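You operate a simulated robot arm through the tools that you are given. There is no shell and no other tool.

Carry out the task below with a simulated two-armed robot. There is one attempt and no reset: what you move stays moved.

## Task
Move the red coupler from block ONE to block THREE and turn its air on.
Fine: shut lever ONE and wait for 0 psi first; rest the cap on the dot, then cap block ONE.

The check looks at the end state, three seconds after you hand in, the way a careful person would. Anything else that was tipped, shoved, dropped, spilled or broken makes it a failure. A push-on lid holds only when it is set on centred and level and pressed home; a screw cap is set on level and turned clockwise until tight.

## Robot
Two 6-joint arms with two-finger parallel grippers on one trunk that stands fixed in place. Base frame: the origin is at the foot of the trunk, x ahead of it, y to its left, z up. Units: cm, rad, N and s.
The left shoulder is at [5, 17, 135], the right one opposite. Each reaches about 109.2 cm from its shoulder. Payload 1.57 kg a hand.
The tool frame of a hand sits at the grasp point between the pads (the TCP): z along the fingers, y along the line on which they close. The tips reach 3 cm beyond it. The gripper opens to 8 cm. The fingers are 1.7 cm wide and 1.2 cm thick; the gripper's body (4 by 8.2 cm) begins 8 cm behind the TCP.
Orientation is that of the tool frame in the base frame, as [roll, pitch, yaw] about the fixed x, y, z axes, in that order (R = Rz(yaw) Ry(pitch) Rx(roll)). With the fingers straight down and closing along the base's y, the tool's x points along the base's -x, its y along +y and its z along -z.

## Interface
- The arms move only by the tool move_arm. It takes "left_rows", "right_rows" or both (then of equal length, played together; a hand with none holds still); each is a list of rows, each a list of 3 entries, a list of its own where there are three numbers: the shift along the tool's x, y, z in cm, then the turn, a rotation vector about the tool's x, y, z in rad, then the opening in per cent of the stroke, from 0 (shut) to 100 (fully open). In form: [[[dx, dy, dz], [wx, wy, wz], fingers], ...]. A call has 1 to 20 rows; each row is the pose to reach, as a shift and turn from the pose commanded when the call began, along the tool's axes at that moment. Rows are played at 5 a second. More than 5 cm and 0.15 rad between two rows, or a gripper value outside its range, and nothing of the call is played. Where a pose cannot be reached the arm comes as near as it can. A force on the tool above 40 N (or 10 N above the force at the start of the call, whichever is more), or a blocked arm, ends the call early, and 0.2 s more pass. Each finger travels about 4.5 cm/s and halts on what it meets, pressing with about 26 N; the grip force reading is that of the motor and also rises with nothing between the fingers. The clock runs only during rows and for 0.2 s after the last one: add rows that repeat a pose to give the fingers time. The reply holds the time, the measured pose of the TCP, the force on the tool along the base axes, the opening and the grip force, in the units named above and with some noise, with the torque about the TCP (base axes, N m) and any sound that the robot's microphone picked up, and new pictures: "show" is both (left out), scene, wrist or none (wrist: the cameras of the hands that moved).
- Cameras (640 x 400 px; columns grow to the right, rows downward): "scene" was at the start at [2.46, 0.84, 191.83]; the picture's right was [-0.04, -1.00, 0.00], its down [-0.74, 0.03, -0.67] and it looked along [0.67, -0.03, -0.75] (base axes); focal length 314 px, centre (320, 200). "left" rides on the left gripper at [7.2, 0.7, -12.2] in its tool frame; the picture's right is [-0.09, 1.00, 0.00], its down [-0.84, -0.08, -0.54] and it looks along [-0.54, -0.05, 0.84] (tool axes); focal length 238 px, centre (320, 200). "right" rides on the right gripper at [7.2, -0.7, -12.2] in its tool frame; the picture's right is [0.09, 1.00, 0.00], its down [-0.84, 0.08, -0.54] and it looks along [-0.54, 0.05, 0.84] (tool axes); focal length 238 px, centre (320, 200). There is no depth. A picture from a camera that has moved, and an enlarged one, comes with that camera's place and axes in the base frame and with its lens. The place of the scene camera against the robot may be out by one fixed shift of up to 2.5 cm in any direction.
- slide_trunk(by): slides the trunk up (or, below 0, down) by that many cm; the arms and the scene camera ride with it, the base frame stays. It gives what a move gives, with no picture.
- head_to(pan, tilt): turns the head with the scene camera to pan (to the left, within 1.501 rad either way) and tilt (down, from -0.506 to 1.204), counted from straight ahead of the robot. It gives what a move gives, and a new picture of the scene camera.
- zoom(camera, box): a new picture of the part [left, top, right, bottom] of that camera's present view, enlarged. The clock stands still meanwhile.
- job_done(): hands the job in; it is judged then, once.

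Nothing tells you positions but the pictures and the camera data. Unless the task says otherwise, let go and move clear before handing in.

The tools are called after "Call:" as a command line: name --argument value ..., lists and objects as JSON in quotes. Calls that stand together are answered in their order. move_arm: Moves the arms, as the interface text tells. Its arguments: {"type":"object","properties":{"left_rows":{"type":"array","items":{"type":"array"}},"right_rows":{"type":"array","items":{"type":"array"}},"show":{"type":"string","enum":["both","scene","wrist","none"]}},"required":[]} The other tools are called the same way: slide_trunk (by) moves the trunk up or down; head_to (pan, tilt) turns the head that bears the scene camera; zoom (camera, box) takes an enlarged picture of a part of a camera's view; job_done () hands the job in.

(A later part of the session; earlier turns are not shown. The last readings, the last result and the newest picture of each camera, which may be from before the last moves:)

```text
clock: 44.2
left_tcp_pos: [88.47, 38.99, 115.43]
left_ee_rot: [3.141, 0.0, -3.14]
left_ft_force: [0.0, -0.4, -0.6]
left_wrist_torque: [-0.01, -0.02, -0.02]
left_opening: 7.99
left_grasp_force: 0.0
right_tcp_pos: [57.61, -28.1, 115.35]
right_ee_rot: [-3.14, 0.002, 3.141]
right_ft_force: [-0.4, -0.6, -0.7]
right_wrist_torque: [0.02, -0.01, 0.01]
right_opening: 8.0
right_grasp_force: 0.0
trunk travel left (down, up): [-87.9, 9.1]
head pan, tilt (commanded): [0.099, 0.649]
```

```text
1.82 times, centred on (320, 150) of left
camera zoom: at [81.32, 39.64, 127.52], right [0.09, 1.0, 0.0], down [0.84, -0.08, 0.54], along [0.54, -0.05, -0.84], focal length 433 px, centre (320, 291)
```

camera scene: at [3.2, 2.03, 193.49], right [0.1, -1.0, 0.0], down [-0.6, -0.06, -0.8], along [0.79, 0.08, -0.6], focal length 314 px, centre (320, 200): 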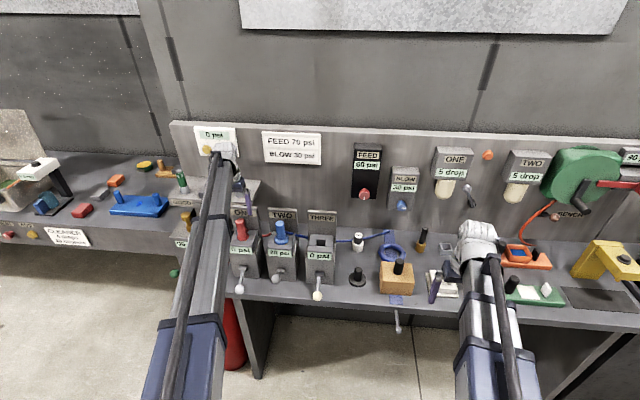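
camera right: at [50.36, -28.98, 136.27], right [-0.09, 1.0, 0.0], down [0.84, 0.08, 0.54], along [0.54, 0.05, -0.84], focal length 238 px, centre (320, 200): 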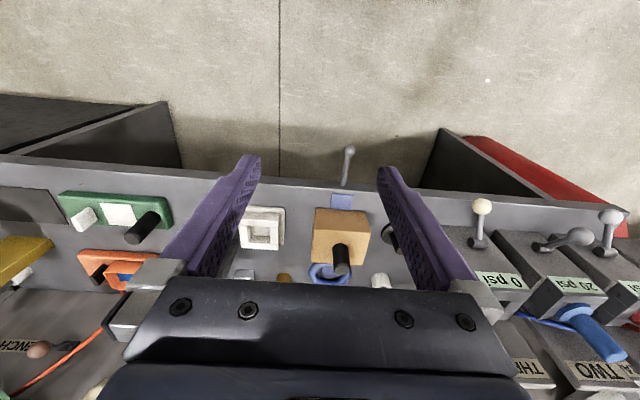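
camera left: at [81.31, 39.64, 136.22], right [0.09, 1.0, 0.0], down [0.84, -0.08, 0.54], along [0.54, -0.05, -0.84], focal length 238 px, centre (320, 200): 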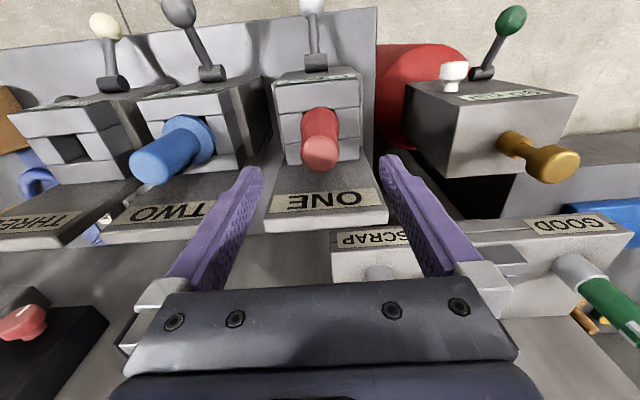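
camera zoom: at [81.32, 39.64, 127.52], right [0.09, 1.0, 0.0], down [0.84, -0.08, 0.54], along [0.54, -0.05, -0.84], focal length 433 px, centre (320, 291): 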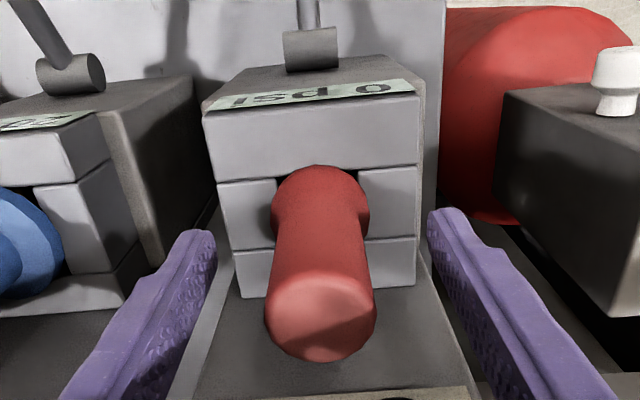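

The fingers straddle the coupler above its flare. I'll close to grip and test a gentle lift.

Call:
move_arm --left_rows '[[[0, 0, 0], [0, 0, 0], 60], [[0, 0, 0], [0, 0, 0], 45], [[0, 0, 0], [0, 0, 0], 30], [[0, 0, 0], [0, 0, 0], 20], [[0, 0, 0], [0, 0, 0], 20]]' --show "wrist"

Call:
slide_trunk --by 0.5

```text
clock: 45.5
left_tcp_pos: [88.58, 38.97, 115.32]
left_ee_rot: [3.14, 0.0, 3.14]
left_ft_force: [0.9, -0.3, -0.4]
left_wrist_torque: [-0.06, -0.01, 0.01]
left_opening: 3.31
left_grasp_force: 25.6
right_tcp_pos: [57.54, -28.1, 115.36]
right_ee_rot: [3.141, 0.0, -3.141]
right_ft_force: [0.2, -0.4, 0.6]
right_wrist_torque: [-0.03, -0.02, 0.0]
right_opening: 8.01
right_grasp_force: 0.1
trunk travel left (down, up): [-87.9, 9.1]
head pan, tilt (commanded): [0.099, 0.649]
camera left: at [81.33, 39.63, 127.51], right [0.09, 1.0, 0.0], down [0.84, -0.08, 0.54], along [0.54, -0.05, -0.84], focal length 238 px, centre (320, 200)
```

left: 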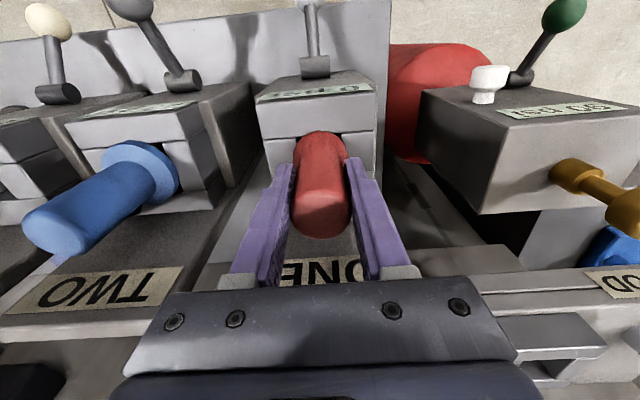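

```text
clock: 46.0
left_tcp_pos: [88.67, 39.09, 115.83]
left_ee_rot: [3.14, 0.0, 3.141]
left_ft_force: [0.4, -0.2, -2.0]
left_wrist_torque: [-0.01, -0.01, -0.01]
left_opening: 3.3
left_grasp_force: 25.9
right_tcp_pos: [57.64, -28.05, 115.89]
right_ee_rot: [3.141, 0.003, -3.141]
right_ft_force: [0.2, -0.4, -0.2]
right_wrist_torque: [-0.04, 0.0, 0.02]
right_opening: 8.0
right_grasp_force: 0.1
trunk travel left (down, up): [-88.4, 8.6]
head pan, tilt (commanded): [0.099, 0.649]
```

It lifts freely (about 2 N of weight). It was seated with TCP z≈115.35, which corresponds to 9.1 cm of trunk travel left going up. I'll raise further and watch the hose.

Call:
slide_trunk --by 3

Call:
zoom --camera "scene" --box '[200, 170, 360, 270]'

Call:
slide_trunk --by 5.3

Call:
zoom --camera "scene" --box '[200, 200, 360, 300]'

Call:
zoom --camera "left" --box '[0, 0, 640, 400]'

```text
clock: 46.7
left_tcp_pos: [88.6, 39.04, 118.74]
left_ee_rot: [3.14, 0.001, -3.141]
left_ft_force: [0.6, 0.6, -2.1]
left_wrist_torque: [-0.01, 0.02, 0.02]
left_opening: 3.31
left_grasp_force: 26.0
right_tcp_pos: [57.68, -28.14, 118.81]
right_ee_rot: [3.141, 0.003, 3.142]
right_ft_force: [0.7, -0.4, 0.1]
right_wrist_torque: [-0.01, 0.02, 0.01]
right_opening: 8.01
right_grasp_force: 0.1
trunk travel left (down, up): [-91.4, 5.6]
head pan, tilt (commanded): [0.099, 0.649]
```

```text
4.00 times, centred on (280, 220) of scene
camera zoom: at [3.3, 2.03, 188.29], right [0.1, -1.0, 0.0], down [-0.6, -0.06, -0.8], along [0.79, 0.08, -0.6], focal length 1257 px, centre (480, 120)
```

zoom: 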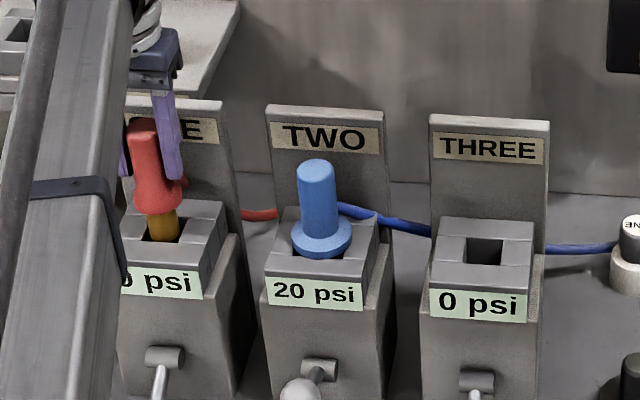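

```text
clock: 47.7
left_tcp_pos: [88.58, 39.01, 124.01]
left_ee_rot: [3.14, 0.002, 3.141]
left_ft_force: [0.3, -0.1, -2.1]
left_wrist_torque: [0.01, 0.02, 0.02]
left_opening: 3.29
left_grasp_force: 26.2
right_tcp_pos: [57.6, -28.03, 124.29]
right_ee_rot: [3.141, 0.003, -3.141]
right_ft_force: [0.2, 0.6, -0.5]
right_wrist_torque: [-0.03, -0.01, 0.01]
right_opening: 8.0
right_grasp_force: 0.0
trunk travel left (down, up): [-96.7, 0.3]
head pan, tilt (commanded): [0.099, 0.649]
```

```text
4.00 times, centred on (280, 250) of scene
camera zoom: at [3.29, 2.03, 193.59], right [0.1, -1.0, 0.0], down [-0.6, -0.06, -0.8], along [0.79, 0.08, -0.6], focal length 1257 px, centre (480, 0)
```

zoom: 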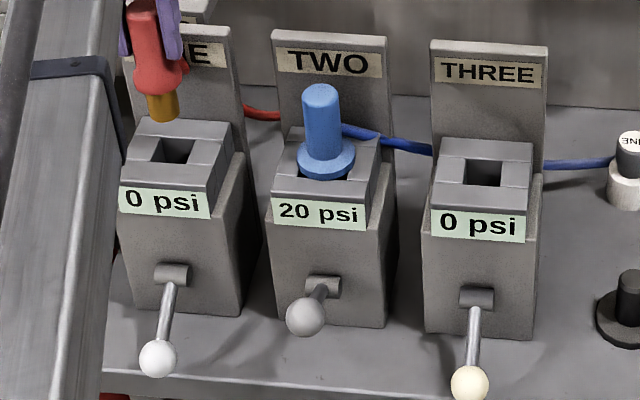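

```text
1.00 times, centred on (320, 200) of left (not enlarged: the box is as wide or as high as the picture)
camera zoom: at [81.37, 39.65, 136.28], right [0.09, 1.0, 0.0], down [0.84, -0.08, 0.54], along [0.54, -0.05, -0.84], focal length 238 px, centre (320, 200)
```

zoom: 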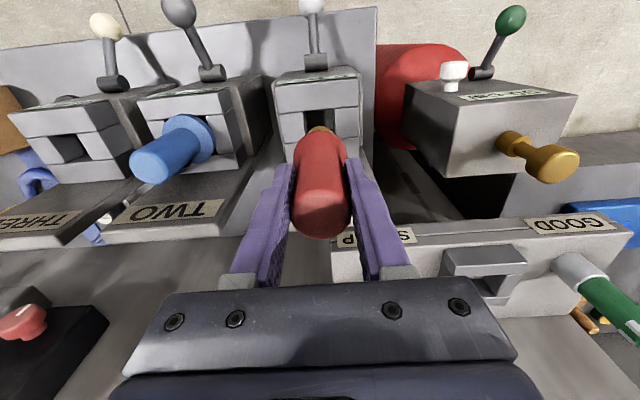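

The coupler is free, showing a brass plug about 2.7 cm wide and 3 cm long. I'll check how the hose hangs before carrying it around.

Call:
zoom --camera "right" --box '[440, 180, 640, 400]'

Call:
zoom --camera "scene" --box '[220, 180, 300, 240]'

```text
1.82 times, centred on (540, 290) of right
camera zoom: at [50.38, -28.91, 136.38], right [-0.09, 1.0, 0.0], down [0.84, 0.08, 0.54], along [0.54, 0.05, -0.84], focal length 433 px, centre (-80, 36)
```

zoom: 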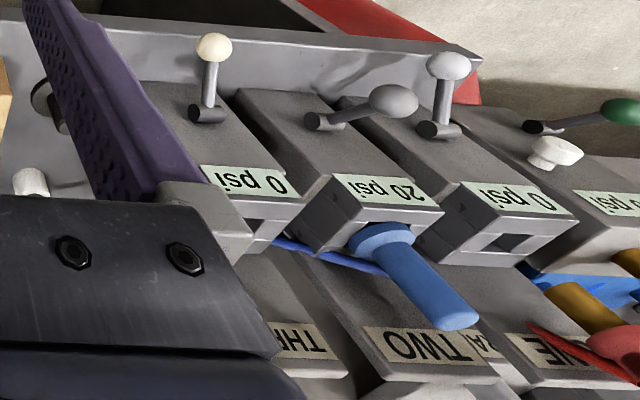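

```text
6.67 times, centred on (260, 210) of scene
camera zoom: at [3.29, 2.03, 193.59], right [0.1, -1.0, 0.0], down [-0.6, -0.06, -0.8], along [0.79, 0.08, -0.6], focal length 2094 px, centre (720, 133)
```

zoom: 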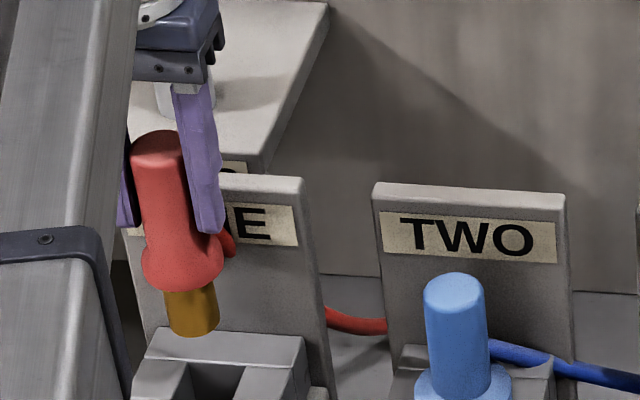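

The hose is just trailing visually and passes through the plate. I'll carry the coupler in front of block TWO and its blue coupler, then over to THREE.

Call:
move_arm --left_rows '[[[2.5, 0, 0], [0, 0, 0], 20], [[5, 0, 0], [0, 0, 0], 20], [[7.5, 0, 0], [0, 0, 0], 20], [[9, -2, 0], [0, 0, 0], 20], [[9, -5, 0], [0, 0, 0], 20], [[9, -8.5, 0], [0, 0, 0], 20], [[9, -12, 0], [0, 0, 0], 20], [[9, -15.5, 0], [0, 0, 0], 20], [[9, -19, 0], [0, 0, 0], 20], [[9, -22.5, 0], [0, 0, 0], 20], [[9, -26, 0], [0, 0, 0], 20], [[9, -28.5, 0], [0, 0, 0], 20], [[9, -30, 0], [0, 0, 0], 20], [[9, -30, 0], [0, 0, 0], 20]]' --show "both"

Call:
zoom --camera "left" --box '[200, 80, 440, 300]'

Call:
zoom --camera "scene" --box '[210, 190, 370, 290]'

```text
clock: 50.7
left_tcp_pos: [79.42, 9.14, 124.16]
left_ee_rot: [3.141, 0.0, -3.14]
left_ft_force: [-0.1, -1.1, -1.8]
left_wrist_torque: [0.01, 0.04, 0.02]
left_opening: 3.3
left_grasp_force: 26.1
right_tcp_pos: [57.51, -28.21, 124.06]
right_ee_rot: [3.141, 0.002, 3.141]
right_ft_force: [0.8, 0.0, 0.1]
right_wrist_torque: [0.02, 0.0, 0.02]
right_opening: 8.0
right_grasp_force: 0.1
trunk travel left (down, up): [-96.7, 0.3]
head pan, tilt (commanded): [0.099, 0.649]
camera scene: at [3.27, 2.04, 193.59], right [0.1, -1.0, 0.0], down [-0.6, -0.06, -0.8], along [0.79, 0.08, -0.6], focal length 314 px, centre (320, 200)
camera left: at [72.27, 9.67, 136.3], right [0.09, 1.0, 0.0], down [0.84, -0.08, 0.54], along [0.54, -0.05, -0.84], focal length 238 px, centre (320, 200)
```

scene: 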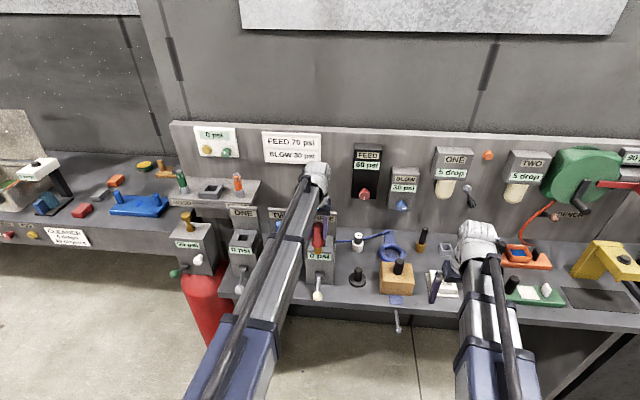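
left: 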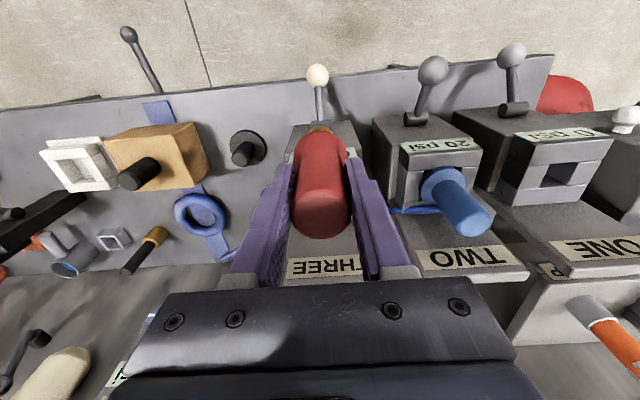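

```text
1.82 times, centred on (320, 190) of left
camera zoom: at [72.27, 9.67, 136.3], right [0.09, 1.0, 0.0], down [0.84, -0.08, 0.54], along [0.54, -0.05, -0.84], focal length 433 px, centre (320, 218)
```

zoom: 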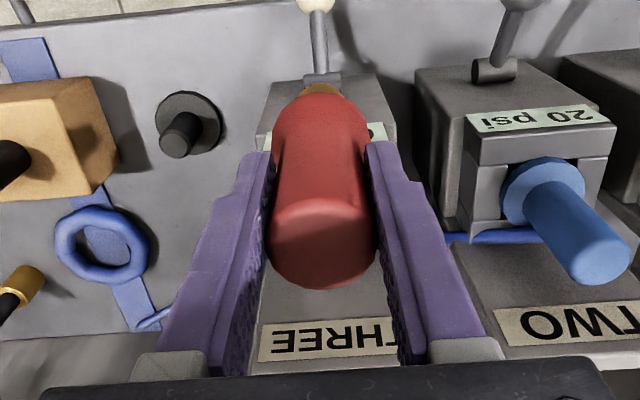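

```text
4.00 times, centred on (290, 240) of scene
camera zoom: at [3.27, 2.04, 193.59], right [0.1, -1.0, 0.0], down [-0.6, -0.06, -0.8], along [0.79, 0.08, -0.6], focal length 1257 px, centre (440, 40)
```

zoom: 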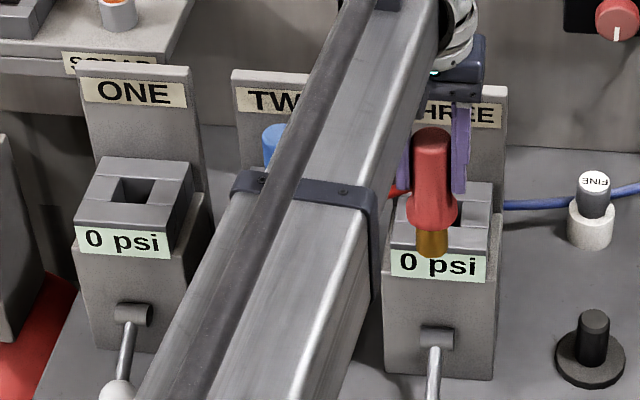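

The coupler now hangs in front of block THREE. I'll move it forward over the port and check the alignment.

Call:
move_arm --left_rows '[[[-3, 0, 0], [0, 0, 0], 20], [[-6, 0, 0], [0, 0, 0], 20], [[-8, -0.05, 0], [0, 0, 0], 20], [[-9.05, -0.05, 0], [0, 0, 0], 20], [[-9.05, -0.05, 0], [0, 0, 0], 20], [[-9.05, -0.05, 0], [0, 0, 0], 20]]' --right_rows '[[[-2, 2.5, 0], [0, 0, 0], 100], [[-4, 5, 0], [0, 0, 0], 100], [[-6, 7.5, 0], [0, 0, 0], 100], [[-8, 9.5, 0], [0, 0, 0], 100], [[-8, 9.5, 0], [0, 0, 0], 100], [[-8, 9.5, 0], [0, 0, 0], 100]]' --show "both"

Call:
zoom --camera "scene" --box '[280, 210, 360, 270]'

Call:
zoom --camera "right" --box '[380, 130, 620, 330]'

```text
clock: 52.1
left_tcp_pos: [88.58, 8.99, 124.14]
left_ee_rot: [-3.141, 0.0, -3.14]
left_ft_force: [0.1, 0.1, -1.6]
left_wrist_torque: [0.01, 0.03, 0.0]
left_opening: 3.3
left_grasp_force: 26.8
right_tcp_pos: [65.68, -18.49, 124.12]
right_ee_rot: [-3.14, 0.0, 3.141]
right_ft_force: [-0.1, 0.2, 0.4]
right_wrist_torque: [0.0, 0.03, 0.02]
right_opening: 8.0
right_grasp_force: 0.0
trunk travel left (down, up): [-96.7, 0.3]
head pan, tilt (commanded): [0.099, 0.649]
camera scene: at [3.33, 2.05, 193.59], right [0.1, -0.99, 0.0], down [-0.6, -0.06, -0.8], along [0.79, 0.08, -0.6], focal length 314 px, centre (320, 200)
camera right: at [58.44, -19.32, 136.37], right [-0.09, 1.0, 0.0], down [0.84, 0.08, 0.54], along [0.54, 0.05, -0.84], focal length 238 px, centre (320, 200)
camera left: at [81.37, 9.7, 136.27], right [0.09, 1.0, 0.0], down [0.84, -0.08, 0.54], along [0.54, -0.05, -0.84], focal length 238 px, centre (320, 200)
```

scene: 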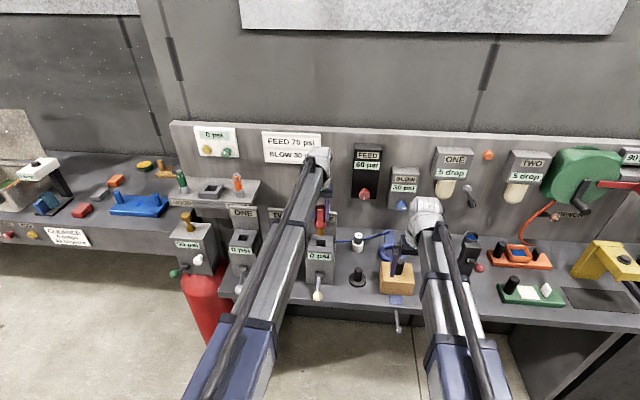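
right: 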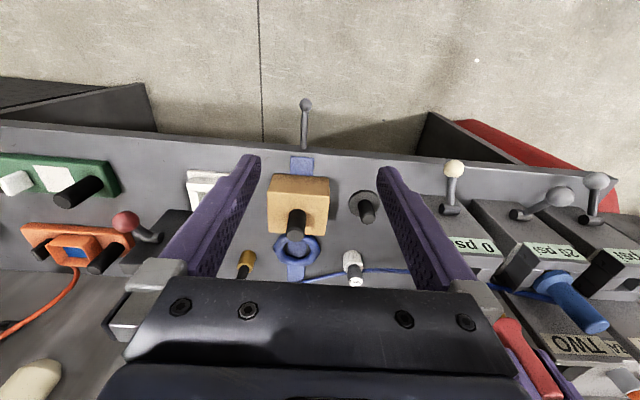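
left: 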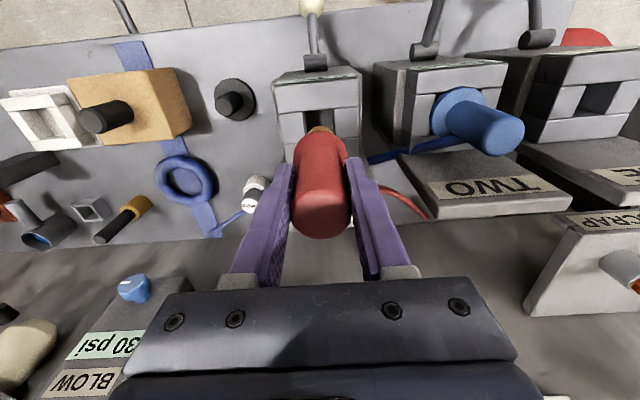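

```text
6.67 times, centred on (320, 240) of scene
camera zoom: at [3.33, 2.05, 193.59], right [0.1, -0.99, 0.0], down [-0.6, -0.06, -0.8], along [0.79, 0.08, -0.6], focal length 2094 px, centre (320, -67)
```

zoom: 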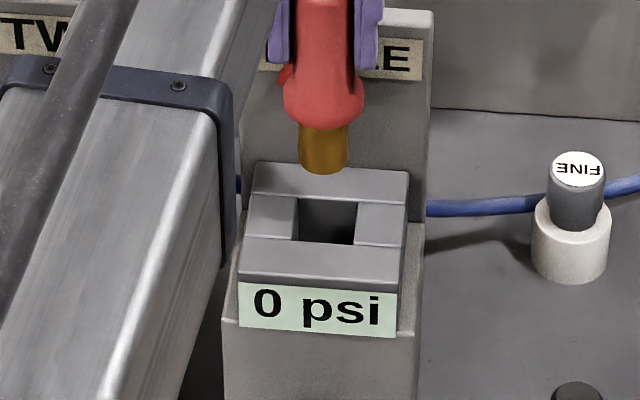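

```text
2.00 times, centred on (500, 230) of right
camera zoom: at [58.44, -19.32, 136.37], right [-0.09, 1.0, 0.0], down [0.84, 0.08, 0.54], along [0.54, 0.05, -0.84], focal length 477 px, centre (-40, 140)
```

zoom: 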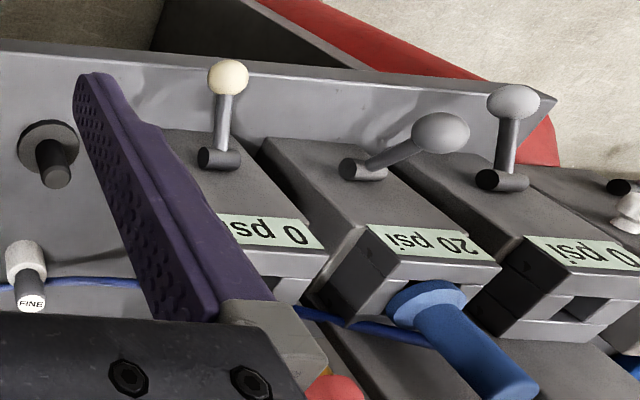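

The plug seems slightly left of the port centre. I'll zoom in harder for a precise measurement before lowering.

Call:
zoom --camera "scene" --box '[306, 220, 336, 250]'

Call:
zoom --camera "left" --box '[270, 60, 370, 160]'

```text
13.33 times, centred on (321, 235) of scene
camera zoom: at [3.33, 2.05, 193.59], right [0.1, -0.99, 0.0], down [-0.6, -0.06, -0.8], along [0.79, 0.08, -0.6], focal length 4189 px, centre (307, -267)
```

zoom: 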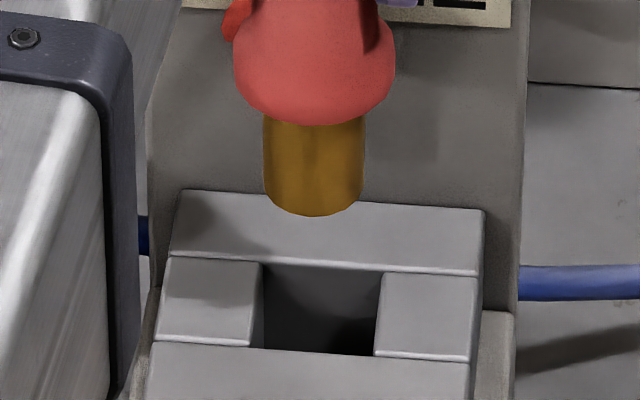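

```text
4.00 times, centred on (320, 110) of left
camera zoom: at [81.37, 9.7, 136.27], right [0.09, 1.0, 0.0], down [0.84, -0.08, 0.54], along [0.54, -0.05, -0.84], focal length 953 px, centre (320, 560)
```

zoom: 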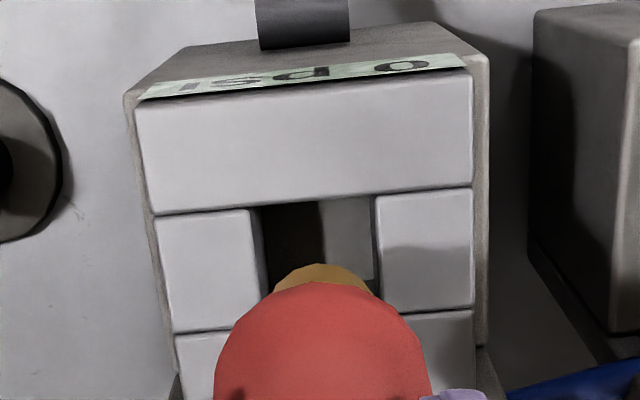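

The measurements put the plug about 0.1 cm too far left, and x looks right. I'll correct that and lower in steps, watching the force.

Call:
move_arm --left_rows '[[[0, -0.1, 0], [0, 0, 0], 20], [[0, -0.1, 0], [0, 0, 0], 20]]' --show "none"

Call:
slide_trunk --by -3.5

Call:
zoom --camera "scene" --box '[306, 200, 336, 230]'

Call:
zoom --camera "left" --box '[270, 60, 370, 160]'

```text
clock: 52.7
left_tcp_pos: [88.57, 8.94, 124.09]
left_ee_rot: [3.14, 0.0, 3.141]
left_ft_force: [0.5, -0.2, -1.1]
left_wrist_torque: [-0.01, 0.06, -0.02]
left_opening: 3.3
left_grasp_force: 26.3
right_tcp_pos: [65.67, -18.51, 124.1]
right_ee_rot: [-3.142, 0.001, 3.141]
right_ft_force: [-0.6, 0.7, -0.3]
right_wrist_torque: [0.0, -0.02, 0.03]
right_opening: 8.02
right_grasp_force: 0.0
trunk travel left (down, up): [-96.7, 0.3]
head pan, tilt (commanded): [0.099, 0.649]
```

```text
clock: 53.5
left_tcp_pos: [88.64, 8.95, 120.71]
left_ee_rot: [3.14, -0.001, 3.141]
left_ft_force: [0.0, 0.6, -1.6]
left_wrist_torque: [0.02, 0.0, 0.01]
left_opening: 3.29
left_grasp_force: 26.1
right_tcp_pos: [65.59, -18.45, 120.58]
right_ee_rot: [3.141, 0.002, -3.141]
right_ft_force: [0.4, 0.9, -0.3]
right_wrist_torque: [0.01, 0.02, 0.02]
right_opening: 7.98
right_grasp_force: 0.1
trunk travel left (down, up): [-93.2, 3.8]
head pan, tilt (commanded): [0.099, 0.649]
```

```text
13.33 times, centred on (321, 215) of scene
camera zoom: at [3.24, 2.02, 190.09], right [0.1, -1.0, 0.0], down [-0.6, -0.06, -0.8], along [0.79, 0.08, -0.6], focal length 4189 px, centre (307, 0)
```

zoom: 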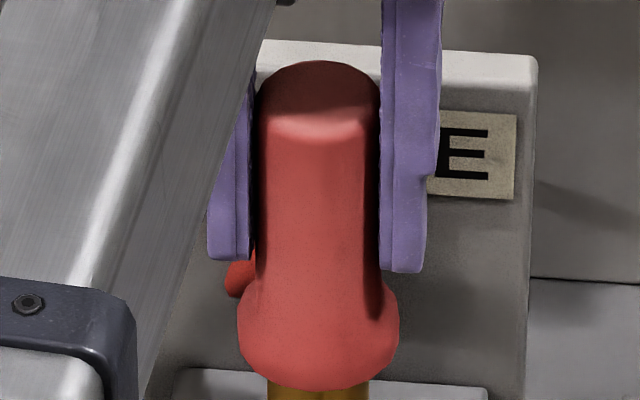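

```text
4.00 times, centred on (320, 110) of left
camera zoom: at [81.36, 9.57, 132.81], right [0.09, 1.0, 0.0], down [0.84, -0.08, 0.54], along [0.54, -0.05, -0.84], focal length 953 px, centre (320, 560)
```

zoom: 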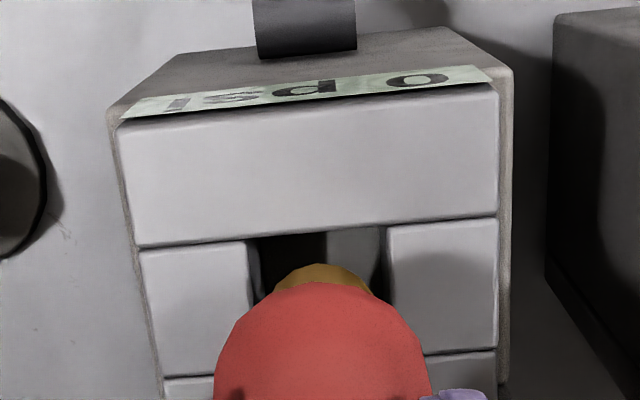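

Call:
zoom --camera "scene" --box '[306, 216, 336, 246]'

Call:
slide_trunk --by -1

Call:
zoom --camera "scene" --box '[306, 216, 336, 246]'

```text
13.33 times, centred on (321, 231) of scene
camera zoom: at [3.24, 2.02, 190.09], right [0.1, -1.0, 0.0], down [-0.6, -0.06, -0.8], along [0.79, 0.08, -0.6], focal length 4189 px, centre (307, -213)
```

zoom: 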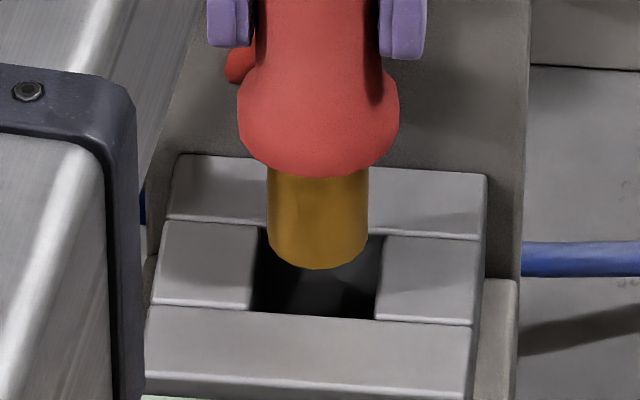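

```text
clock: 54.0
left_tcp_pos: [88.56, 9.0, 119.7]
left_ee_rot: [3.14, 0.0, -3.14]
left_ft_force: [0.5, -0.2, -1.6]
left_wrist_torque: [0.0, 0.03, -0.01]
left_opening: 3.3
left_grasp_force: 26.1
right_tcp_pos: [65.62, -18.56, 119.63]
right_ee_rot: [-3.141, 0.003, 3.14]
right_ft_force: [0.1, -1.4, 0.8]
right_wrist_torque: [-0.01, -0.02, 0.0]
right_opening: 8.01
right_grasp_force: 0.1
trunk travel left (down, up): [-92.2, 4.8]
head pan, tilt (commanded): [0.099, 0.649]
```

```text
13.33 times, centred on (321, 231) of scene
camera zoom: at [3.25, 2.01, 189.09], right [0.1, -1.0, 0.0], down [-0.6, -0.06, -0.8], along [0.79, 0.08, -0.6], focal length 4189 px, centre (307, -213)
```

zoom: 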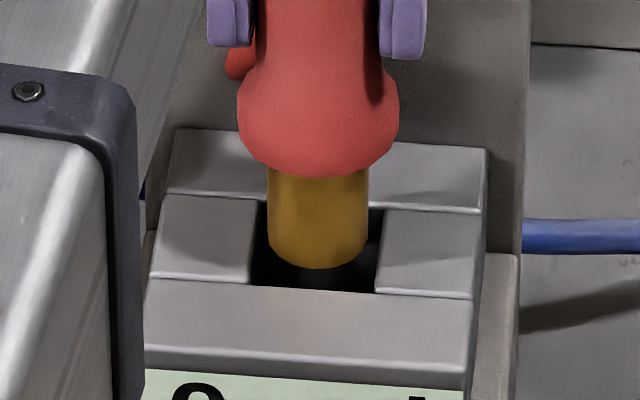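

The plug is centred on the port in this view. I'll continue down with force checks.

Call:
slide_trunk --by -0.8

Call:
slide_trunk --by -0.5

Call:
zoom --camera "scene" --box '[306, 216, 336, 246]'

```text
clock: 54.6
left_tcp_pos: [88.53, 9.01, 118.82]
left_ee_rot: [3.141, -0.002, 3.141]
left_ft_force: [0.9, -0.3, -1.3]
left_wrist_torque: [0.0, 0.01, -0.06]
left_opening: 3.3
left_grasp_force: 26.3
right_tcp_pos: [65.54, -18.6, 118.95]
right_ee_rot: [-3.141, 0.002, -3.141]
right_ft_force: [0.1, -0.2, 0.0]
right_wrist_torque: [0.04, -0.03, -0.01]
right_opening: 8.0
right_grasp_force: 0.1
trunk travel left (down, up): [-91.4, 5.6]
head pan, tilt (commanded): [0.099, 0.649]
```

```text
clock: 55.2
left_tcp_pos: [88.56, 9.05, 118.39]
left_ee_rot: [3.139, 0.001, -3.141]
left_ft_force: [-0.7, -0.3, -1.2]
left_wrist_torque: [-0.05, 0.01, 0.01]
left_opening: 3.28
left_grasp_force: 25.7
right_tcp_pos: [65.5, -18.53, 118.36]
right_ee_rot: [3.141, 0.003, -3.141]
right_ft_force: [-0.2, 1.1, 0.2]
right_wrist_torque: [0.0, -0.01, 0.0]
right_opening: 7.99
right_grasp_force: 0.0
trunk travel left (down, up): [-90.9, 6.1]
head pan, tilt (commanded): [0.099, 0.649]
```

```text
13.33 times, centred on (321, 231) of scene
camera zoom: at [3.25, 2.01, 187.79], right [0.1, -1.0, 0.0], down [-0.6, -0.06, -0.8], along [0.79, 0.08, -0.6], focal length 4189 px, centre (307, -213)
```

zoom: 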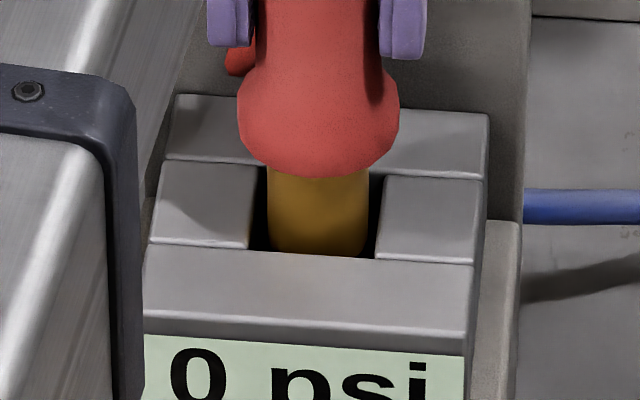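

The plug is entering the port with no resistance, so I'll keep going.

Call:
slide_trunk --by -1.5

Call:
slide_trunk --by -1

Call:
zoom --camera "scene" --box '[300, 200, 340, 240]'

```text
clock: 55.8
left_tcp_pos: [88.57, 9.01, 116.82]
left_ee_rot: [3.141, -0.001, 3.141]
left_ft_force: [0.6, -0.1, -1.2]
left_wrist_torque: [0.01, 0.01, -0.01]
left_opening: 3.28
left_grasp_force: 25.6
right_tcp_pos: [65.59, -18.49, 116.87]
right_ee_rot: [3.141, 0.003, -3.142]
right_ft_force: [0.5, -0.6, -0.3]
right_wrist_torque: [-0.01, 0.02, 0.01]
right_opening: 7.99
right_grasp_force: 0.1
trunk travel left (down, up): [-89.4, 7.6]
head pan, tilt (commanded): [0.099, 0.649]
```

```text
clock: 56.4
left_tcp_pos: [88.6, 9.04, 115.97]
left_ee_rot: [3.139, 0.001, 3.14]
left_ft_force: [-0.2, 0.6, -1.8]
left_wrist_torque: [0.02, 0.01, 0.01]
left_opening: 3.32
left_grasp_force: 25.8
right_tcp_pos: [65.59, -18.46, 115.92]
right_ee_rot: [3.142, 0.0, 3.141]
right_ft_force: [-0.4, 0.1, -0.1]
right_wrist_torque: [-0.01, 0.05, 0.02]
right_opening: 7.97
right_grasp_force: 0.0
trunk travel left (down, up): [-88.4, 8.6]
head pan, tilt (commanded): [0.099, 0.649]
```

```text
10.00 times, centred on (320, 220) of scene
camera zoom: at [3.24, 2.01, 185.29], right [0.1, -1.0, 0.0], down [-0.6, -0.06, -0.8], along [0.79, 0.08, -0.6], focal length 3142 px, centre (320, 0)
```

zoom: 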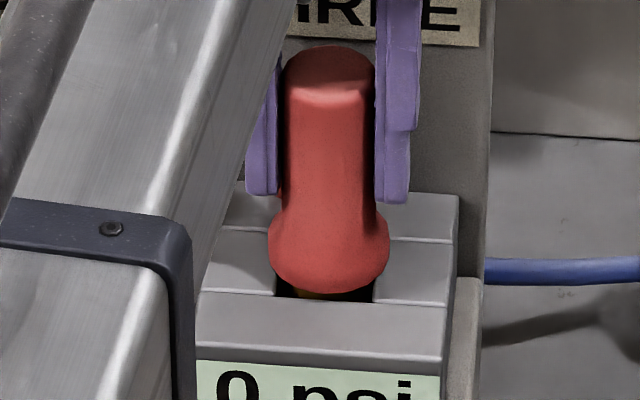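

Only about 0.6 cm remains. I'll press it home gently and watch for force.

Call:
slide_trunk --by -0.4

Call:
slide_trunk --by -0.15

```text
clock: 56.9
left_tcp_pos: [88.66, 9.02, 115.4]
left_ee_rot: [-3.141, 0.0, 3.141]
left_ft_force: [0.0, -0.5, -1.2]
left_wrist_torque: [0.0, 0.03, -0.02]
left_opening: 3.31
left_grasp_force: 26.2
right_tcp_pos: [65.59, -18.48, 115.52]
right_ee_rot: [-3.14, 0.001, 3.141]
right_ft_force: [-0.3, 0.8, -0.2]
right_wrist_torque: [-0.01, 0.02, -0.01]
right_opening: 8.0
right_grasp_force: 0.1
trunk travel left (down, up): [-88.0, 9.0]
head pan, tilt (commanded): [0.099, 0.649]
```

```text
clock: 57.4
left_tcp_pos: [88.64, 8.98, 115.4]
left_ee_rot: [3.139, 0.001, -3.139]
left_ft_force: [2.0, 0.2, 8.3]
left_wrist_torque: [-0.03, -0.29, 0.0]
left_opening: 3.29
left_grasp_force: 26.3
right_tcp_pos: [65.63, -18.61, 115.28]
right_ee_rot: [3.141, 0.004, -3.141]
right_ft_force: [0.1, -0.2, 0.7]
right_wrist_torque: [-0.02, 0.01, -0.03]
right_opening: 8.01
right_grasp_force: 0.0
trunk travel left (down, up): [-87.8, 9.2]
head pan, tilt (commanded): [0.099, 0.649]
```

It is seated at the same height as in block ONE. I'll press a little more to make sure it's home.

Call:
slide_trunk --by -0.15

Call:
zoom --camera "scene" --box '[300, 200, 340, 240]'

```text
clock: 57.9
left_tcp_pos: [88.51, 8.93, 115.26]
left_ee_rot: [3.14, 0.001, -3.14]
left_ft_force: [3.3, 0.7, 17.1]
left_wrist_torque: [-0.03, -0.29, 0.01]
left_opening: 3.28
left_grasp_force: 26.4
right_tcp_pos: [65.47, -18.46, 115.2]
right_ee_rot: [3.141, 0.003, -3.14]
right_ft_force: [-0.3, -0.3, -0.3]
right_wrist_torque: [-0.01, 0.02, -0.01]
right_opening: 8.01
right_grasp_force: 0.0
trunk travel left (down, up): [-87.7, 9.3]
head pan, tilt (commanded): [0.099, 0.649]
```

```text
10.00 times, centred on (320, 220) of scene
camera zoom: at [3.07, 2.0, 184.61], right [0.1, -1.0, 0.0], down [-0.6, -0.06, -0.8], along [0.79, 0.08, -0.6], focal length 3142 px, centre (320, 0)
```

zoom: 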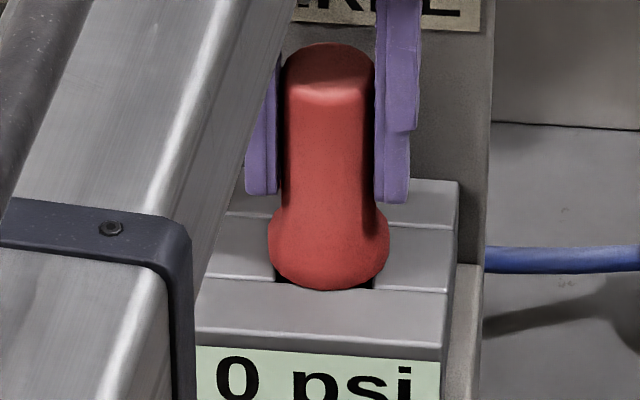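

It's seated firmly (17 N). I'll relieve the force, open the fingers and rise clear.

Call:
slide_trunk --by 0.15

Call:
move_arm --left_rows '[[[0, 0, 0], [0, 0, 0], 50], [[0, 0, 0], [0, 0, 0], 70], [[0, 0, 0], [0, 0, 0], 90], [[0, 0, 0], [0, 0, 0], 100], [[0, 0, 0], [0, 0, 0], 100]]' --show "wrist"

Call:
slide_trunk --by 4

Call:
zoom --camera "scene" --box '[290, 190, 350, 240]'

Call:
zoom --camera "left" --box '[200, 40, 440, 260]'

```text
clock: 58.4
left_tcp_pos: [88.58, 8.92, 115.2]
left_ee_rot: [3.141, -0.001, -3.141]
left_ft_force: [0.1, 0.8, -2.4]
left_wrist_torque: [0.02, 0.0, 0.02]
left_opening: 3.28
left_grasp_force: 26.4
right_tcp_pos: [65.53, -18.6, 115.27]
right_ee_rot: [3.141, 0.001, -3.141]
right_ft_force: [-0.1, -0.2, -0.1]
right_wrist_torque: [0.02, 0.0, 0.01]
right_opening: 7.98
right_grasp_force: 0.1
trunk travel left (down, up): [-87.8, 9.2]
head pan, tilt (commanded): [0.099, 0.649]
```

```text
clock: 59.6
left_tcp_pos: [88.57, 8.99, 115.24]
left_ee_rot: [3.139, 0.001, -3.141]
left_ft_force: [-0.5, -1.1, -0.2]
left_wrist_torque: [0.04, 0.01, -0.02]
left_opening: 7.98
left_grasp_force: 0.0
right_tcp_pos: [65.55, -18.52, 115.33]
right_ee_rot: [-3.141, 0.002, -3.14]
right_ft_force: [0.3, -0.6, 0.5]
right_wrist_torque: [-0.01, -0.01, -0.03]
right_opening: 8.02
right_grasp_force: 0.0
trunk travel left (down, up): [-87.8, 9.2]
head pan, tilt (commanded): [0.099, 0.649]
camera left: at [81.37, 9.56, 127.46], right [0.09, 1.0, 0.0], down [0.84, -0.08, 0.54], along [0.54, -0.05, -0.84], focal length 238 px, centre (320, 200)
```

left: 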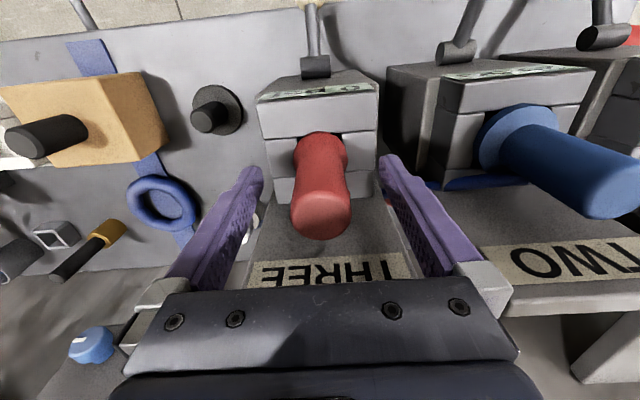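

```text
clock: 60.5
left_tcp_pos: [88.59, 8.91, 119.41]
left_ee_rot: [3.139, 0.001, 3.141]
left_ft_force: [-0.1, 1.3, 0.7]
left_wrist_torque: [-0.01, 0.01, 0.03]
left_opening: 7.99
left_grasp_force: 0.1
right_tcp_pos: [65.59, -18.56, 119.28]
right_ee_rot: [3.141, 0.001, 3.141]
right_ft_force: [-0.2, 0.2, 0.3]
right_wrist_torque: [-0.01, -0.01, 0.01]
right_opening: 7.98
right_grasp_force: 0.0
trunk travel left (down, up): [-91.8, 5.2]
head pan, tilt (commanded): [0.099, 0.649]
```

```text
8.00 times, centred on (320, 215) of scene
camera zoom: at [3.28, 2.01, 188.74], right [0.1, -1.0, 0.0], down [-0.6, -0.06, -0.8], along [0.79, 0.08, -0.6], focal length 2513 px, centre (320, 80)
```

zoom: 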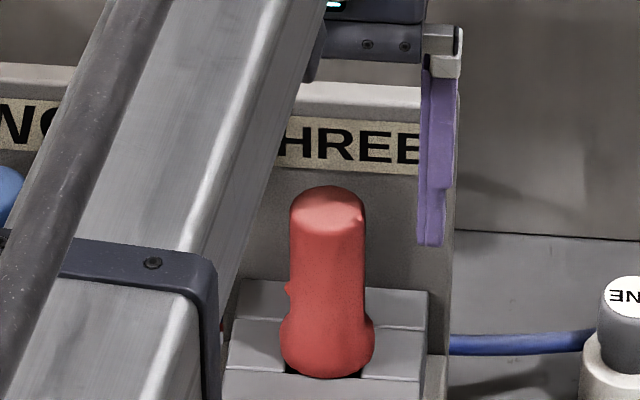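

```text
1.82 times, centred on (320, 150) of left
camera zoom: at [81.39, 9.56, 131.44], right [0.09, 1.0, 0.0], down [0.84, -0.08, 0.54], along [0.54, -0.05, -0.84], focal length 433 px, centre (320, 291)
```

zoom: 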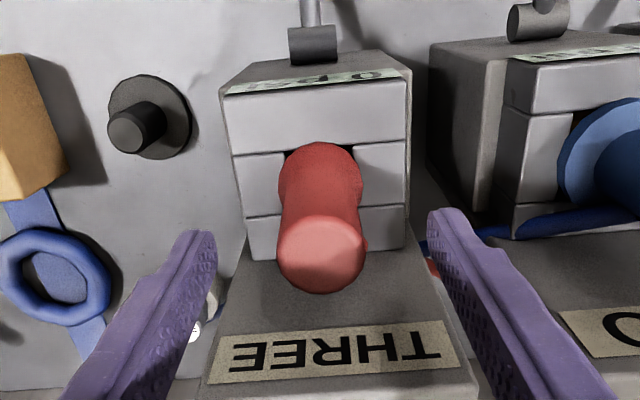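

The coupler sits centred and upright in block THREE. Next I'll raise, pull the right hand well back, and bring the left hand over the cap on the dot.

Call:
slide_trunk --by 4.8

Call:
move_arm --left_rows '[[[0.2, -3, 0], [0, 0, 0], 100], [[0.4, -6, 0], [0, 0, 0], 100], [[0.6, -9, 0], [0, 0, 0], 100], [[0.8, -12, 0], [0, 0, 0], 100], [[0.9, -14, 0], [0, 0, 0], 100], [[0.9, -15.2, 0], [0, 0, 0], 100], [[0.9, -15.2, 0], [0, 0, 0], 100]]' --right_rows '[[[3, -2, 0], [0, 0, 0], 100], [[6, -4, 0], [0, 0, 0], 100], [[9, -6, 0], [0, 0, 0], 100], [[12, -8, 0], [0, 0, 0], 100], [[15, -10, 0], [0, 0, 0], 100], [[17, -12, 0], [0, 0, 0], 100], [[17, -12, 0], [0, 0, 0], 100]]' --show "both"

Call:
zoom --camera "left" --box '[240, 40, 400, 200]'

```text
clock: 61.4
left_tcp_pos: [88.56, 8.93, 124.15]
left_ee_rot: [3.14, -0.001, -3.141]
left_ft_force: [0.1, 0.2, -0.3]
left_wrist_torque: [0.05, -0.02, -0.01]
left_opening: 8.0
left_grasp_force: 0.0
right_tcp_pos: [65.67, -18.63, 124.08]
right_ee_rot: [-3.141, 0.003, 3.14]
right_ft_force: [0.7, 0.3, 0.8]
right_wrist_torque: [0.01, 0.03, 0.02]
right_opening: 7.98
right_grasp_force: 0.1
trunk travel left (down, up): [-96.6, 0.4]
head pan, tilt (commanded): [0.099, 0.649]
```

```text
clock: 63.0
left_tcp_pos: [87.95, -6.07, 124.12]
left_ee_rot: [3.14, 0.0, 3.14]
left_ft_force: [-0.6, -0.1, 0.6]
left_wrist_torque: [0.0, 0.01, -0.04]
left_opening: 8.0
left_grasp_force: 0.1
right_tcp_pos: [48.44, -30.37, 124.05]
right_ee_rot: [-3.141, 0.003, -3.141]
right_ft_force: [-0.2, 0.1, 0.2]
right_wrist_torque: [0.04, 0.0, -0.01]
right_opening: 7.99
right_grasp_force: 0.0
trunk travel left (down, up): [-96.6, 0.4]
head pan, tilt (commanded): [0.099, 0.649]
camera scene: at [3.29, 2.08, 193.54], right [0.1, -1.0, 0.0], down [-0.6, -0.06, -0.8], along [0.79, 0.08, -0.6], focal length 314 px, centre (320, 200)
camera right: at [41.23, -31.23, 136.35], right [-0.09, 1.0, 0.0], down [0.84, 0.08, 0.54], along [0.54, 0.05, -0.84], focal length 238 px, centre (320, 200)
camera left: at [80.6, -5.49, 136.24], right [0.09, 1.0, 0.0], down [0.84, -0.08, 0.54], along [0.54, -0.05, -0.84], focal length 238 px, centre (320, 200)
```

scene: 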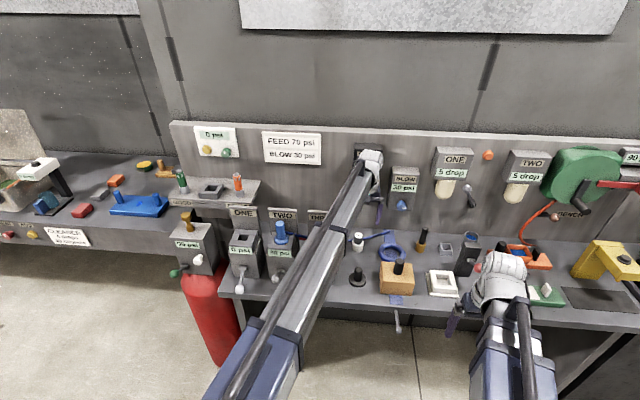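
right: 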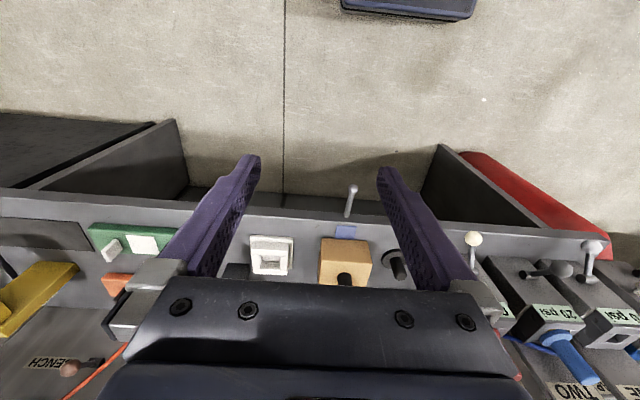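
left: 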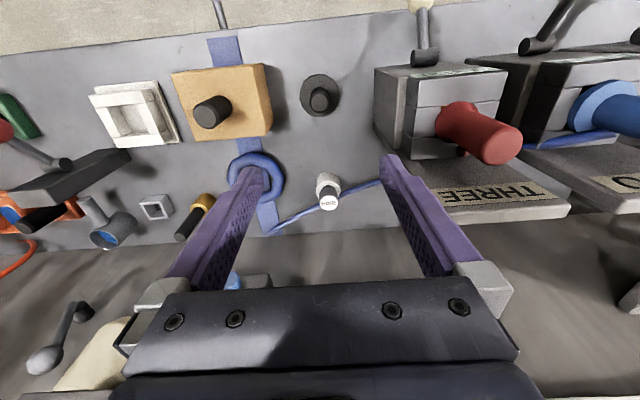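

```text
2.50 times, centred on (320, 120) of left
camera zoom: at [80.6, -5.49, 136.24], right [0.09, 1.0, 0.0], down [0.84, -0.08, 0.54], along [0.54, -0.05, -0.84], focal length 596 px, centre (320, 400)
```

zoom: 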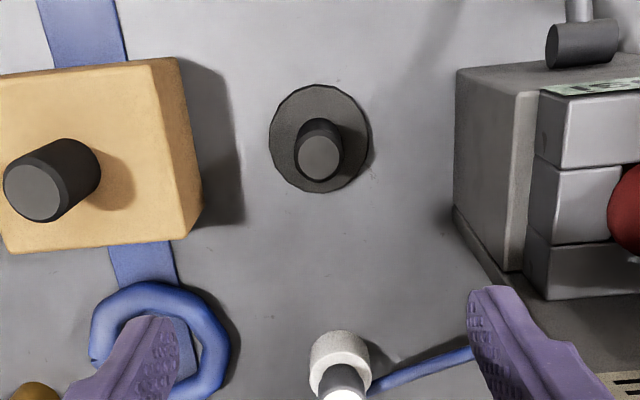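

The cap is centred right under the left fingers at (87.85, -6.17). I'll lower in stages onto its stem.

Call:
move_arm --left_rows '[[[-0.03, 0, 0], [0, 0, 0], 80], [[-0.03, 0, 0], [0, 0, 0], 80]]' --show "none"

Call:
slide_trunk --by -14

Call:
slide_trunk --by -7

Call:
zoom --camera "left" --box '[0, 0, 640, 400]'

Call:
zoom --camera "scene" --box '[200, 100, 440, 280]'

Call:
zoom --camera "right" --box '[0, 0, 640, 400]'

```text
clock: 63.6
left_tcp_pos: [87.83, -6.1, 124.04]
left_ee_rot: [3.139, 0.002, 3.14]
left_ft_force: [-0.3, -0.9, 0.4]
left_wrist_torque: [-0.01, -0.03, -0.02]
left_opening: 6.4
left_grasp_force: 0.1
right_tcp_pos: [48.42, -30.51, 124.04]
right_ee_rot: [3.141, 0.001, 3.141]
right_ft_force: [-0.3, 0.0, -0.7]
right_wrist_torque: [0.01, -0.01, 0.01]
right_opening: 8.0
right_grasp_force: 0.0
trunk travel left (down, up): [-96.6, 0.4]
head pan, tilt (commanded): [0.099, 0.649]
```

```text
clock: 65.2
left_tcp_pos: [87.73, -6.05, 110.07]
left_ee_rot: [3.14, -0.001, 3.141]
left_ft_force: [0.0, 0.4, -0.3]
left_wrist_torque: [0.0, -0.03, -0.02]
left_opening: 6.39
left_grasp_force: 0.1
right_tcp_pos: [48.46, -30.4, 110.05]
right_ee_rot: [-3.141, 0.001, -3.142]
right_ft_force: [0.0, 0.5, 0.4]
right_wrist_torque: [0.01, 0.01, 0.01]
right_opening: 7.99
right_grasp_force: 0.0
trunk travel left (down, up): [-82.6, 14.4]
head pan, tilt (commanded): [0.099, 0.649]
```

```text
clock: 66.3
left_tcp_pos: [87.85, -6.14, 103.05]
left_ee_rot: [3.139, 0.001, 3.141]
left_ft_force: [0.2, 0.1, 0.1]
left_wrist_torque: [-0.01, 0.0, 0.0]
left_opening: 6.4
left_grasp_force: 0.0
right_tcp_pos: [48.37, -30.46, 103.19]
right_ee_rot: [3.141, 0.003, 3.14]
right_ft_force: [0.1, 0.0, -1.0]
right_wrist_torque: [-0.01, -0.05, -0.04]
right_opening: 7.99
right_grasp_force: 0.0
trunk travel left (down, up): [-75.6, 21.4]
head pan, tilt (commanded): [0.099, 0.649]
```

```text
1.00 times, centred on (320, 200) of left (not enlarged: the box is as wide or as high as the picture)
camera zoom: at [80.55, -5.53, 115.27], right [0.09, 1.0, 0.0], down [0.84, -0.08, 0.54], along [0.54, -0.05, -0.84], focal length 238 px, centre (320, 200)
```

zoom: 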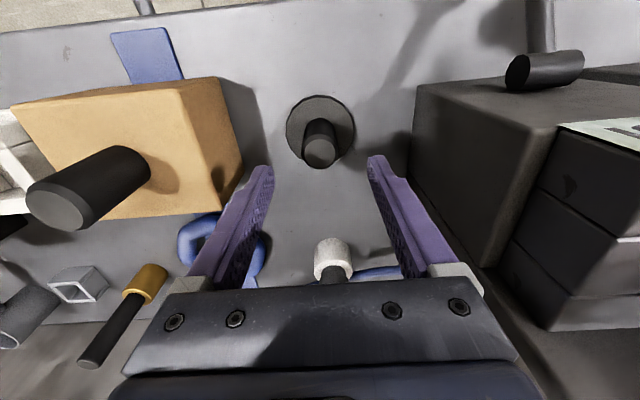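

```text
2.22 times, centred on (320, 190) of scene
camera zoom: at [3.22, 2.01, 172.55], right [0.1, -1.0, 0.0], down [-0.6, -0.06, -0.8], along [0.79, 0.08, -0.6], focal length 698 px, centre (320, 222)
```

zoom: 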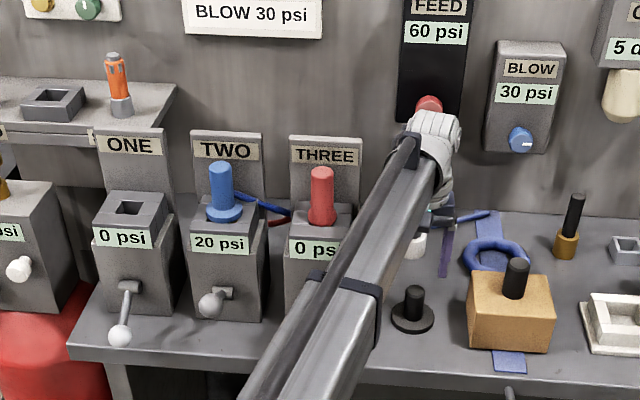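

```text
1.00 times, centred on (320, 200) of right (not enlarged: the box is as wide or as high as the picture)
camera zoom: at [41.2, -31.25, 115.36], right [-0.09, 1.0, 0.0], down [0.84, 0.08, 0.54], along [0.54, 0.05, -0.84], focal length 238 px, centre (320, 200)
```

zoom: 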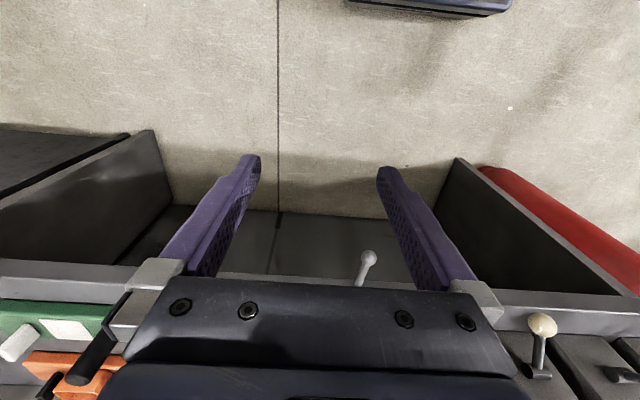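

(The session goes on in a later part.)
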